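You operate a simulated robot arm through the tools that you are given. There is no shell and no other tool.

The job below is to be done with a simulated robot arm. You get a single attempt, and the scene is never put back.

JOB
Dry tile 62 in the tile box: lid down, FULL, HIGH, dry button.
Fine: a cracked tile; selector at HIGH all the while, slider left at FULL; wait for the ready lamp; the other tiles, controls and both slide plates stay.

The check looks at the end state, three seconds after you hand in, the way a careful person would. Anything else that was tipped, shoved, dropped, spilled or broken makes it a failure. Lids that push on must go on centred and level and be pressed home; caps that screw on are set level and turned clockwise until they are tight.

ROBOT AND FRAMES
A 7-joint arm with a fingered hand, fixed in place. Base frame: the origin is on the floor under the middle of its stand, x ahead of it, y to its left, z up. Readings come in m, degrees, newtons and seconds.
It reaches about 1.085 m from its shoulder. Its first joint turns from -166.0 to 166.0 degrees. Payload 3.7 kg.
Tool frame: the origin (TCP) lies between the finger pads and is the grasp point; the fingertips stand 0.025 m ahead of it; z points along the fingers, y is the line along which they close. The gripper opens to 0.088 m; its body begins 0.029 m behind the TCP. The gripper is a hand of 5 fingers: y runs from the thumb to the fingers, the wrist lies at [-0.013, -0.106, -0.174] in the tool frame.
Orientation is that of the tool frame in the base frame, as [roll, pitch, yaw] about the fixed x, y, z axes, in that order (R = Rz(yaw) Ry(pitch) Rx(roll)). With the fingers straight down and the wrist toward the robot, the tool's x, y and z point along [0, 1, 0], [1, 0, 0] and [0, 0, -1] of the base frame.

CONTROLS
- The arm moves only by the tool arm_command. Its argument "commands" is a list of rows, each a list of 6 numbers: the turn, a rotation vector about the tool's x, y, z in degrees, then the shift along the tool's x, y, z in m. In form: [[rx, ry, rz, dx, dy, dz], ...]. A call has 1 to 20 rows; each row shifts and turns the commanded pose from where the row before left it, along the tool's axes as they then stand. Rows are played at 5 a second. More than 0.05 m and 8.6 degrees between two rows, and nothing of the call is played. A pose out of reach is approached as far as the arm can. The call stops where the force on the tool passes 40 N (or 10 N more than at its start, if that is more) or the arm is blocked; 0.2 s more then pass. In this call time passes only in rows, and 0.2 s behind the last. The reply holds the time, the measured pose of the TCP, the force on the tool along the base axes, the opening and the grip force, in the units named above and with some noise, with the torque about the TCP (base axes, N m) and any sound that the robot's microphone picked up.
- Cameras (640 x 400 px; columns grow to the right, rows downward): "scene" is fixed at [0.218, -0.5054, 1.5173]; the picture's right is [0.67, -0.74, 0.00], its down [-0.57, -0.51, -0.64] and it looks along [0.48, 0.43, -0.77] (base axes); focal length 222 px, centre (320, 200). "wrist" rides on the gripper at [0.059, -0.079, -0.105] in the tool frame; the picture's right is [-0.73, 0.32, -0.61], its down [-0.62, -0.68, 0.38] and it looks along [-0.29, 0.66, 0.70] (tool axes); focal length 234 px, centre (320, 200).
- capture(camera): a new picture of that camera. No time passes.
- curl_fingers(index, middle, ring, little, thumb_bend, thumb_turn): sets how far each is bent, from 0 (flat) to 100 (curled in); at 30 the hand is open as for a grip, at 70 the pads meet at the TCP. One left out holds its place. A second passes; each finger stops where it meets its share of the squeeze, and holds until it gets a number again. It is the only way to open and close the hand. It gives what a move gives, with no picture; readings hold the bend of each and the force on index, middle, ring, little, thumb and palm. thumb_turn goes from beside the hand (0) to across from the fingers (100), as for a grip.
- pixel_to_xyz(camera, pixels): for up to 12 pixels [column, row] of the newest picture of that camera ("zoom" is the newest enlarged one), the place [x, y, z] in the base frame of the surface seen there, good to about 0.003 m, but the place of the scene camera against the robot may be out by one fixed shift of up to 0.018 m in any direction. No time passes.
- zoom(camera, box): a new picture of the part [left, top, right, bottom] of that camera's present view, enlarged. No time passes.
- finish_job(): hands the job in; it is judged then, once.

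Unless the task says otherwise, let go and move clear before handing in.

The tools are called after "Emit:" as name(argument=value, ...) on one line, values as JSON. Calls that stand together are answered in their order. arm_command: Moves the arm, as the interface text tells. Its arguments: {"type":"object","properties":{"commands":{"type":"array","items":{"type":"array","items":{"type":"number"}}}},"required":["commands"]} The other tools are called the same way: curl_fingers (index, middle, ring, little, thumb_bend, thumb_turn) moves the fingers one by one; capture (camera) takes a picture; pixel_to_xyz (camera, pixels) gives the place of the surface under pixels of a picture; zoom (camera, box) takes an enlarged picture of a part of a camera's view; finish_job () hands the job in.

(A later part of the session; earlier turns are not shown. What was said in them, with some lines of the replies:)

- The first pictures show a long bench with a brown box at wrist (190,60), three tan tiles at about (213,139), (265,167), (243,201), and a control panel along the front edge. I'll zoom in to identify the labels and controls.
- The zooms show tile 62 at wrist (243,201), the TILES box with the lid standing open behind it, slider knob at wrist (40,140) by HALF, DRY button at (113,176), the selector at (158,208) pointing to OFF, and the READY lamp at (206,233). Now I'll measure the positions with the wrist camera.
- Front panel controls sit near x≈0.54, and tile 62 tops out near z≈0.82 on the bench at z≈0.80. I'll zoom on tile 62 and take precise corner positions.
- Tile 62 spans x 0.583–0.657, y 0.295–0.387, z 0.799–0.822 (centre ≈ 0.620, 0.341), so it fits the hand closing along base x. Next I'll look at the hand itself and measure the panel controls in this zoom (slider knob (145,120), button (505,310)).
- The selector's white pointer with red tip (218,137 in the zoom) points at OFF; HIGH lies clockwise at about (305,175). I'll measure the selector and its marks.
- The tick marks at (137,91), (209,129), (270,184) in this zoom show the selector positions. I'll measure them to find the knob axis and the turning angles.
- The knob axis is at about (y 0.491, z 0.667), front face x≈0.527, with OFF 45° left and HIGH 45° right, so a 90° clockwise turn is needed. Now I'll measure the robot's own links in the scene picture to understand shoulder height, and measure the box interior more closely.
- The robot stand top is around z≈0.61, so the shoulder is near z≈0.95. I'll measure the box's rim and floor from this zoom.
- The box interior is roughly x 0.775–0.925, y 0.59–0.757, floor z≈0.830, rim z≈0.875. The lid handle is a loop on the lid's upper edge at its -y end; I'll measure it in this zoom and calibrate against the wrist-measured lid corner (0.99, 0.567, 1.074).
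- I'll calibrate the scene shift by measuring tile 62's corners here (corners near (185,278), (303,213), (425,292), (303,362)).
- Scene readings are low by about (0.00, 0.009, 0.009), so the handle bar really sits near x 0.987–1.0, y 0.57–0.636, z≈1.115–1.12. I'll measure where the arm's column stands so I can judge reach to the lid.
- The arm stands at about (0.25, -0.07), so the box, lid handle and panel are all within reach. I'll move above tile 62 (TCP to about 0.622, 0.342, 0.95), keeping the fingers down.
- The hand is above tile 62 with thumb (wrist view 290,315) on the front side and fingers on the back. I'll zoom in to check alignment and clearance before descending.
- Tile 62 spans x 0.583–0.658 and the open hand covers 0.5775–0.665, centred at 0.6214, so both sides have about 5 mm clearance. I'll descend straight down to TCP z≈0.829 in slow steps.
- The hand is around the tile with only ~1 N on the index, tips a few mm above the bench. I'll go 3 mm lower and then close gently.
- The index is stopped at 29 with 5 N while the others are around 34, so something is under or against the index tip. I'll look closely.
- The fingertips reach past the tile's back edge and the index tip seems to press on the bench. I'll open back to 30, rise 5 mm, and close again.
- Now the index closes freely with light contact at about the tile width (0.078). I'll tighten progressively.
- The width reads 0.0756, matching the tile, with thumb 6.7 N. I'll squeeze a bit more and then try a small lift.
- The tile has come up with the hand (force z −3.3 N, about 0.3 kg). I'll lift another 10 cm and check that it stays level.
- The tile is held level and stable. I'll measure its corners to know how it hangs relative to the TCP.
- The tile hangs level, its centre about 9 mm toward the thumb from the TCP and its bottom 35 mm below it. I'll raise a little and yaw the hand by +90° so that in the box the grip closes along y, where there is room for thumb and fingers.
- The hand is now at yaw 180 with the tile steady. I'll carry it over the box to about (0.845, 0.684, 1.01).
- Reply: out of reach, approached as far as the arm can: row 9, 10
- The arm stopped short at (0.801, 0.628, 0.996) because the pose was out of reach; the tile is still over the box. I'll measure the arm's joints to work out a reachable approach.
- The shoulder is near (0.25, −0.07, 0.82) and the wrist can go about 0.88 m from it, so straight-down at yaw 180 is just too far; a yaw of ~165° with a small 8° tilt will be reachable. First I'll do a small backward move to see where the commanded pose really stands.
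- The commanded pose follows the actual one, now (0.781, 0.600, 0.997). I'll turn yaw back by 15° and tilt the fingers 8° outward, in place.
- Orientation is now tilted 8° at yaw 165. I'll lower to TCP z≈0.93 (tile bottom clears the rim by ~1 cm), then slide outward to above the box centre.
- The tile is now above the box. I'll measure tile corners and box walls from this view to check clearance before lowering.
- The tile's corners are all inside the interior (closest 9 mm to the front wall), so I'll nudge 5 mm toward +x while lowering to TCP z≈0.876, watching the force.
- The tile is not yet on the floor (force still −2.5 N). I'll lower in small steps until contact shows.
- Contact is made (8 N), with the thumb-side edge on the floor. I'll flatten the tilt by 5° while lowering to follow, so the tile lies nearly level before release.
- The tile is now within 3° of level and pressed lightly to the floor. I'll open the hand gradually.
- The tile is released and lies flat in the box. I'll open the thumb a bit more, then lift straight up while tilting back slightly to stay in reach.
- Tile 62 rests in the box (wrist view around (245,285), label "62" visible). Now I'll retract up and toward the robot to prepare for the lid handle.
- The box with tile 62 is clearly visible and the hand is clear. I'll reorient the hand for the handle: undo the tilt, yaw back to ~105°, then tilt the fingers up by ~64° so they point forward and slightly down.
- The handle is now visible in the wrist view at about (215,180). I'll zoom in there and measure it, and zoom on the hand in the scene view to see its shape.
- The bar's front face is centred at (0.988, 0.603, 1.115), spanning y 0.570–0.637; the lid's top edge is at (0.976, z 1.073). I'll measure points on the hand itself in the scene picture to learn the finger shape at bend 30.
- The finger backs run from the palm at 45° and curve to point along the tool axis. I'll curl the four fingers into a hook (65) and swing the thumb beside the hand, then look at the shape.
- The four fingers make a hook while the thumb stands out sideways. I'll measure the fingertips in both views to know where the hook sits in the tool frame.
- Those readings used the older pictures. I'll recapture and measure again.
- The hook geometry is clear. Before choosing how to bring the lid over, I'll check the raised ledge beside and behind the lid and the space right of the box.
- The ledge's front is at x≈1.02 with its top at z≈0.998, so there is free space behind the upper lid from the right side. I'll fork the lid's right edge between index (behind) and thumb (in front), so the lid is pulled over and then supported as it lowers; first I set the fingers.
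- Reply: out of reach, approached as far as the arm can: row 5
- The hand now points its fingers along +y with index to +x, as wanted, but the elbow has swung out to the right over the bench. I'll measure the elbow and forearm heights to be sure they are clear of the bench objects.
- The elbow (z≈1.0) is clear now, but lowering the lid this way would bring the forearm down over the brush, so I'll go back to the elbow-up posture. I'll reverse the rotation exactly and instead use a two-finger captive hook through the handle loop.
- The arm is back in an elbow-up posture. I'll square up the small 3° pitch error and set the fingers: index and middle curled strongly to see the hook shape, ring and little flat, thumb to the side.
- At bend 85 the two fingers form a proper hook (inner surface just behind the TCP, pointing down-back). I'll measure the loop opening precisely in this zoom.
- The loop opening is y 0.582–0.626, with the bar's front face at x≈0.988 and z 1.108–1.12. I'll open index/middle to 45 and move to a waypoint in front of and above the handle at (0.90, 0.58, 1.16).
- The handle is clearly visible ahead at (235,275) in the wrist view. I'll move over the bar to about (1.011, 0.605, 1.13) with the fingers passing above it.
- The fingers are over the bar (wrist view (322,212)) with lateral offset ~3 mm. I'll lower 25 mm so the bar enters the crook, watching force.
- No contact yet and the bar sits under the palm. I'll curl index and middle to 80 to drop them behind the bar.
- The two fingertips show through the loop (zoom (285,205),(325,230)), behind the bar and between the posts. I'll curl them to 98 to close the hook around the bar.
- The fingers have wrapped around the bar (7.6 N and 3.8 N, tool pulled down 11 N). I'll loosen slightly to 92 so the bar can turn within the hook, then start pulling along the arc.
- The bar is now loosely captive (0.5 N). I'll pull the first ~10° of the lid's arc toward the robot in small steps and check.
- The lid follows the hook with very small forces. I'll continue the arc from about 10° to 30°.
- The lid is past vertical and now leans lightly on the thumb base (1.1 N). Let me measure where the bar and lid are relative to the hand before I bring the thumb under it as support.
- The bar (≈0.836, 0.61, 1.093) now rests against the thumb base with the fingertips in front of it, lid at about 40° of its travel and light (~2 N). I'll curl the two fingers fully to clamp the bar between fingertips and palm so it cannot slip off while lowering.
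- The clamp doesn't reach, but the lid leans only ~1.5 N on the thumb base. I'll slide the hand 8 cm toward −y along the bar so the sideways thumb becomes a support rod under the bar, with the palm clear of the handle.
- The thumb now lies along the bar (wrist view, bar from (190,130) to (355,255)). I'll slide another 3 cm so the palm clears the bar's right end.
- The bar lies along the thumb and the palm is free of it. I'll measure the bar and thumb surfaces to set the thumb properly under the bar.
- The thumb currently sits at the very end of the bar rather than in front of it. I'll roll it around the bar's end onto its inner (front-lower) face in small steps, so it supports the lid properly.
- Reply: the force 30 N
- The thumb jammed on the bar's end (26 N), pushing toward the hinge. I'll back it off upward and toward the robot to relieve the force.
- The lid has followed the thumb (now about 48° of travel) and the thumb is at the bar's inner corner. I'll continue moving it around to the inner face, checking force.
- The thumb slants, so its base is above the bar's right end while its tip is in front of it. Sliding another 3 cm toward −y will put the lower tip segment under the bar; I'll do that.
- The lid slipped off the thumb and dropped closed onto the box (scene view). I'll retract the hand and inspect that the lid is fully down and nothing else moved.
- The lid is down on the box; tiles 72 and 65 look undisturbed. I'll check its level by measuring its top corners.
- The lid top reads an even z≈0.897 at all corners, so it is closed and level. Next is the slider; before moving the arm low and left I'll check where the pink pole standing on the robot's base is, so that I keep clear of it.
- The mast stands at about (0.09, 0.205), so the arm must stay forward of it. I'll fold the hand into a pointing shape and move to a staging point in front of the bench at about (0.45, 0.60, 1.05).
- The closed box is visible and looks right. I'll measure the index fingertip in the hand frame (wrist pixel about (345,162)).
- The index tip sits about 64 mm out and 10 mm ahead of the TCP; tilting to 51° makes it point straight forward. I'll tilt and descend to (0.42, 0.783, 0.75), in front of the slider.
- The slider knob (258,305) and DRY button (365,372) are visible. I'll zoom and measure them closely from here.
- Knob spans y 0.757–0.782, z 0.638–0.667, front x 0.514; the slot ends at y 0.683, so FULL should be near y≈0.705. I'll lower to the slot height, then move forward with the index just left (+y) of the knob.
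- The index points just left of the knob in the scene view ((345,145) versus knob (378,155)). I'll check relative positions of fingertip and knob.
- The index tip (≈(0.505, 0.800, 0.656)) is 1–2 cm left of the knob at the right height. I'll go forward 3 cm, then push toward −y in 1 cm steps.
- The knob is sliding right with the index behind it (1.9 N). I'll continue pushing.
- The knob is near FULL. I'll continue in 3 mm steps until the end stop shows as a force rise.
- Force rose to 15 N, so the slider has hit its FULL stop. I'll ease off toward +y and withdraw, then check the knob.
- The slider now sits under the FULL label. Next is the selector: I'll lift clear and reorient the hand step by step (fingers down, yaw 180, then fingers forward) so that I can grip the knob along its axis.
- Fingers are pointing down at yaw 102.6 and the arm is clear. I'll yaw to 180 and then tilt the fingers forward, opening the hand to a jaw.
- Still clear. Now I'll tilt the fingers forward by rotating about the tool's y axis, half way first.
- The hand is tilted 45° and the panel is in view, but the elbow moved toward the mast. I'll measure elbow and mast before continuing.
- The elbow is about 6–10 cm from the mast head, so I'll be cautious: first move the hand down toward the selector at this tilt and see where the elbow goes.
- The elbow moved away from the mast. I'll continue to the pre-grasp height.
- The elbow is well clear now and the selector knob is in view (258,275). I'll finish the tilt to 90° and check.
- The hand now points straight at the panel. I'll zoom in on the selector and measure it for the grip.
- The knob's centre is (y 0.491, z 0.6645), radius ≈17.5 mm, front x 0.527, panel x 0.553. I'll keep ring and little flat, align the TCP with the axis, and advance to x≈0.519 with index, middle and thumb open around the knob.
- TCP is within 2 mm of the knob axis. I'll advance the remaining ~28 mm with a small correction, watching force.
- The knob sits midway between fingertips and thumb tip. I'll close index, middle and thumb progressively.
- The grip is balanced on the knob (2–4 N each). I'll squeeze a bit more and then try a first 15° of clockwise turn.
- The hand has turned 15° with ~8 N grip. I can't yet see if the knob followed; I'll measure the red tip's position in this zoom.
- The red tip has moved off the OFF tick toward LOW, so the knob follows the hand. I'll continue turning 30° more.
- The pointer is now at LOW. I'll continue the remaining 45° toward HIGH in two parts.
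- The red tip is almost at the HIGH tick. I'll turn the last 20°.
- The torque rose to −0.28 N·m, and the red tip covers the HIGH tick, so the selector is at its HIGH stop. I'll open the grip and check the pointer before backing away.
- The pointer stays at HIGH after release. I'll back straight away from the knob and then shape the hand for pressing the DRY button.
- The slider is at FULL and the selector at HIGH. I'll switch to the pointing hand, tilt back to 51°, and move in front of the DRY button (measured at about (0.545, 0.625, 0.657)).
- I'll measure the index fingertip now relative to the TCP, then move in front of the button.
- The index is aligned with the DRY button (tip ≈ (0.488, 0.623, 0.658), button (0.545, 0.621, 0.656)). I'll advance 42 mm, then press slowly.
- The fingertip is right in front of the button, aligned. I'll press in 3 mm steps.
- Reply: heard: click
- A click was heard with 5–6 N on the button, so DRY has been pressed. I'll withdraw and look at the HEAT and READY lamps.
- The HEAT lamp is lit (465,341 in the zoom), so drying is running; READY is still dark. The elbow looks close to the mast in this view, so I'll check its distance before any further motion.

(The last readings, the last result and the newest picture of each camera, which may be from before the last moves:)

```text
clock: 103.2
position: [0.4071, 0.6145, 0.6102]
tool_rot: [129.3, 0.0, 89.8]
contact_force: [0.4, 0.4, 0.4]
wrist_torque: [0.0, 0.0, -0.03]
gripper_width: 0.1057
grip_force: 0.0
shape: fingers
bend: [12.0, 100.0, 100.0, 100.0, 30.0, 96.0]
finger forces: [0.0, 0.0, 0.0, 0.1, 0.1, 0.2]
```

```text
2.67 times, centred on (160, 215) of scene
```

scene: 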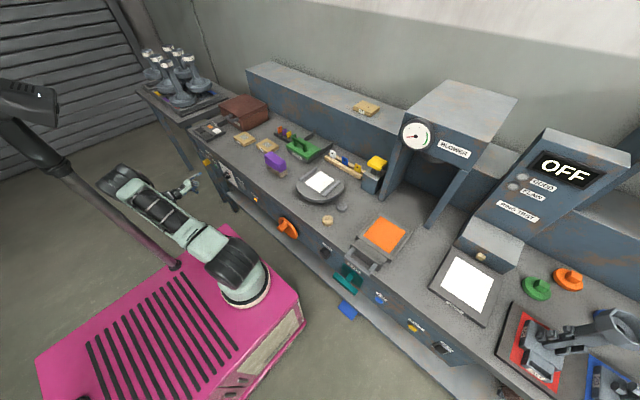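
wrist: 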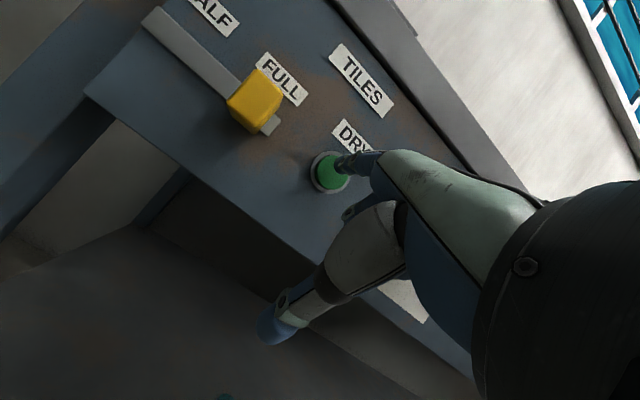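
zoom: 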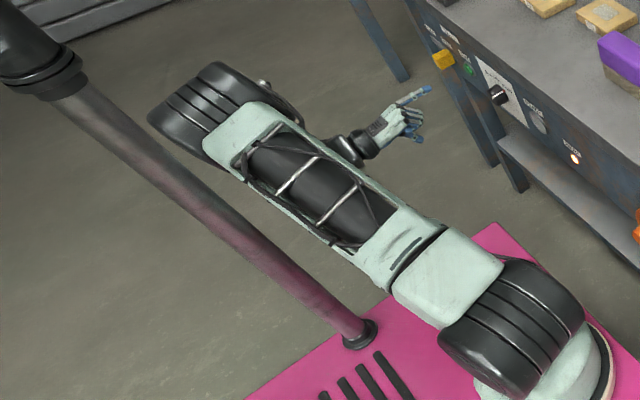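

The upper arm has only a couple of centimetres to the mast pole here, so I'll stay still and let time pass with zero-motion rows while the tile dries.

Emit:
arm_command(commands=[[0, 0, 0, 0, 0, 0], [0, 0, 0, 0, 0, 0], [0, 0, 0, 0, 0, 0], [0, 0, 0, 0, 0, 0], [0, 0, 0, 0, 0, 0], [0, 0, 0, 0, 0, 0], [0, 0, 0, 0, 0, 0], [0, 0, 0, 0, 0, 0], [0, 0, 0, 0, 0, 0], [0, 0, 0, 0, 0, 0], [0, 0, 0, 0, 0, 0], [0, 0, 0, 0, 0, 0], [0, 0, 0, 0, 0, 0], [0, 0, 0, 0, 0, 0], [0, 0, 0, 0, 0, 0], [0, 0, 0, 0, 0, 0], [0, 0, 0, 0, 0, 0], [0, 0, 0, 0, 0, 0], [0, 0, 0, 0, 0, 0], [0, 0, 0, 0, 0, 0]])

Emit:
zoom(camera="scene", box=[185, 140, 275, 210])

```text
clock: 107.4
position: [0.4078, 0.6141, 0.6109]
tool_rot: [129.3, 0.0, 89.9]
contact_force: [-0.1, -0.5, 0.0]
wrist_torque: [-0.02, 0.0, 0.01]
gripper_width: 0.1057
grip_force: 0.1
shape: fingers
bend: [12.0, 100.0, 100.0, 100.0, 30.0, 96.0]
finger forces: [0.1, 0.1, 0.0, 0.1, 0.0, 0.1]
```

```text
5.71 times, centred on (230, 175) of scene
```

zoom: 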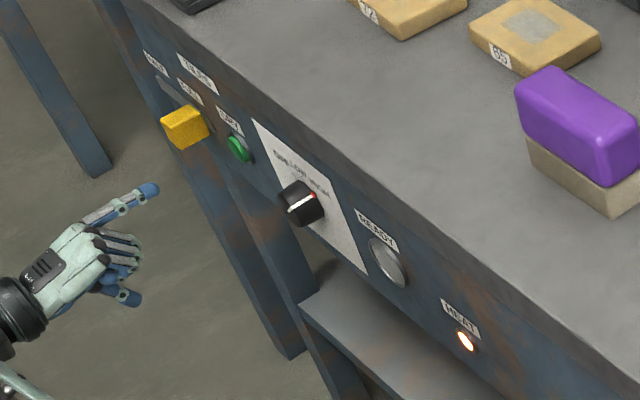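

HEAT is on and READY (388,262) is still dark. I'll keep waiting.

Emit:
arm_command(commands=[[0, 0, 0, 0, 0, 0], [0, 0, 0, 0, 0, 0], [0, 0, 0, 0, 0, 0], [0, 0, 0, 0, 0, 0], [0, 0, 0, 0, 0, 0], [0, 0, 0, 0, 0, 0], [0, 0, 0, 0, 0, 0], [0, 0, 0, 0, 0, 0], [0, 0, 0, 0, 0, 0], [0, 0, 0, 0, 0, 0], [0, 0, 0, 0, 0, 0], [0, 0, 0, 0, 0, 0], [0, 0, 0, 0, 0, 0], [0, 0, 0, 0, 0, 0], [0, 0, 0, 0, 0, 0], [0, 0, 0, 0, 0, 0], [0, 0, 0, 0, 0, 0], [0, 0, 0, 0, 0, 0], [0, 0, 0, 0, 0, 0], [0, 0, 0, 0, 0, 0]])

Emit:
arm_command(commands=[[0, 0, 0, 0, 0, 0], [0, 0, 0, 0, 0, 0], [0, 0, 0, 0, 0, 0], [0, 0, 0, 0, 0, 0], [0, 0, 0, 0, 0, 0], [0, 0, 0, 0, 0, 0], [0, 0, 0, 0, 0, 0], [0, 0, 0, 0, 0, 0], [0, 0, 0, 0, 0, 0], [0, 0, 0, 0, 0, 0], [0, 0, 0, 0, 0, 0], [0, 0, 0, 0, 0, 0], [0, 0, 0, 0, 0, 0], [0, 0, 0, 0, 0, 0], [0, 0, 0, 0, 0, 0], [0, 0, 0, 0, 0, 0], [0, 0, 0, 0, 0, 0], [0, 0, 0, 0, 0, 0], [0, 0, 0, 0, 0, 0], [0, 0, 0, 0, 0, 0]])

Emit:
zoom(camera="scene", box=[185, 140, 275, 210])

```text
clock: 111.6
position: [0.4079, 0.6144, 0.61]
tool_rot: [129.3, 0.0, 89.9]
contact_force: [-0.3, 0.6, 0.3]
wrist_torque: [-0.01, -0.02, -0.01]
gripper_width: 0.1058
grip_force: 0.1
shape: fingers
bend: [12.0, 100.0, 100.0, 100.0, 30.0, 96.0]
finger forces: [0.1, 0.0, 0.0, 0.0, 0.1, 0.0]
```

```text
clock: 115.8
position: [0.4069, 0.615, 0.609]
tool_rot: [129.3, 0.0, 89.9]
contact_force: [0.2, -0.4, -0.2]
wrist_torque: [-0.03, 0.0, 0.0]
gripper_width: 0.1054
grip_force: 0.0
shape: fingers
bend: [12.0, 100.0, 100.0, 100.0, 30.0, 96.0]
finger forces: [0.0, 0.0, 0.1, 0.0, 0.1, 0.0]
```

```text
5.71 times, centred on (230, 175) of scene
```

zoom: 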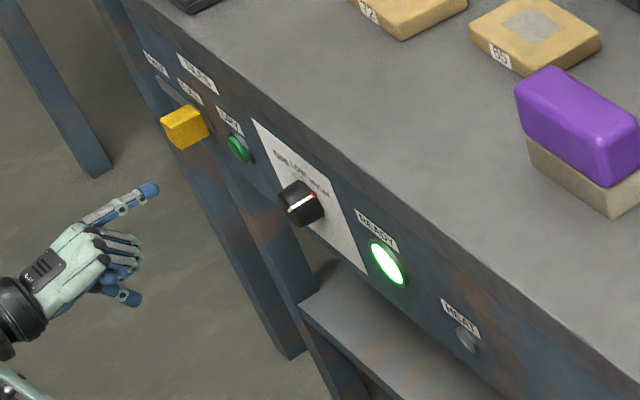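

READY is lit green (388,262) and HEAT has gone off. I'll take a final overall look at the bench, box, slide plates and tiles before handing in.

Emit:
capture(camera="scene")

Emit:
zoom(camera="scene", box=[180, 80, 300, 180])

Emit:
zoom(camera="scene", box=[190, 110, 240, 150])

Emit:
zoom(camera="scene", box=[195, 140, 250, 185])

```text
taken
```

scene: 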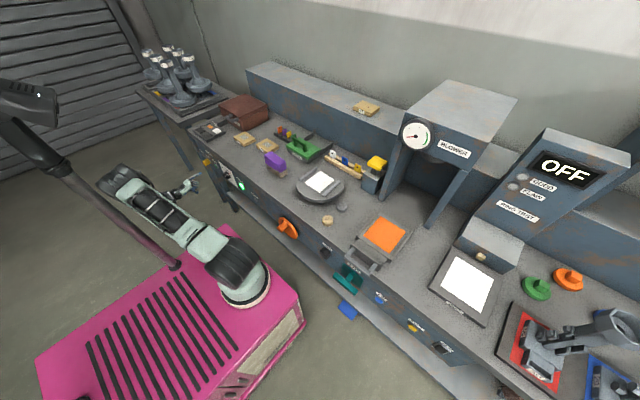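

```text
4.00 times, centred on (240, 130) of scene
```

zoom: 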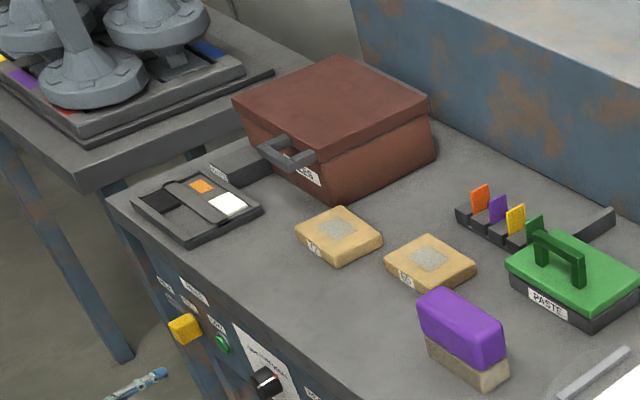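

```text
10.00 times, centred on (215, 130) of scene
```

zoom: 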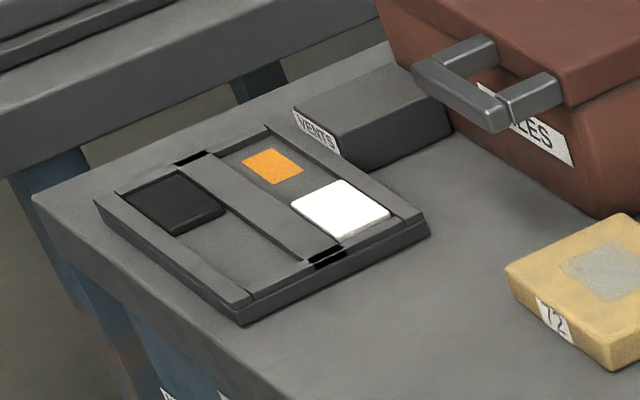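

```text
8.89 times, centred on (222, 162) of scene
```

zoom: 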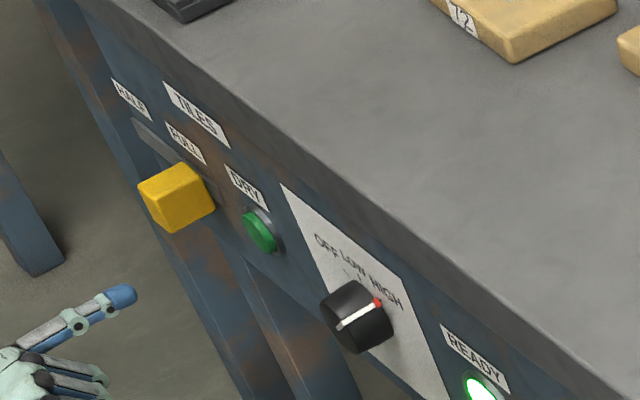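

Everything reads right. The lid is down and level with tile 62 inside, the slider is under FULL, and the selector's red tip is on HIGH. READY is lit green, both slide plates and tiles 72 and 65 are where they were, and the hand is clear of the panel, so I'm handing in.

Emit:
finish_job()

```text
The job is handed in.
```

Tile 62 is dried. It sits in the tile box with the lid down, the READY lamp came on green and HEAT went off. I handed the job in with the hand clear of the panel.

- **Controls:** the slider is at its FULL stop. The selector was turned to HIGH before I pressed DRY and has stayed there since. The button gave one click.
- **Lid:** it slipped off the thumb partway down and fell shut on its own. It came to rest level all round. With the lid shut I couldn't see whether the drop marked the tile.
- **Handle:** while I worked the lid over, the thumb jammed on the end of the handle bar and pressed on it with about 26 N before I backed it off. The handle looks undamaged.
- **Everything else:** tiles 72 and 65 and both slide plates look unmoved in the final pictures, and I touched no other controls.
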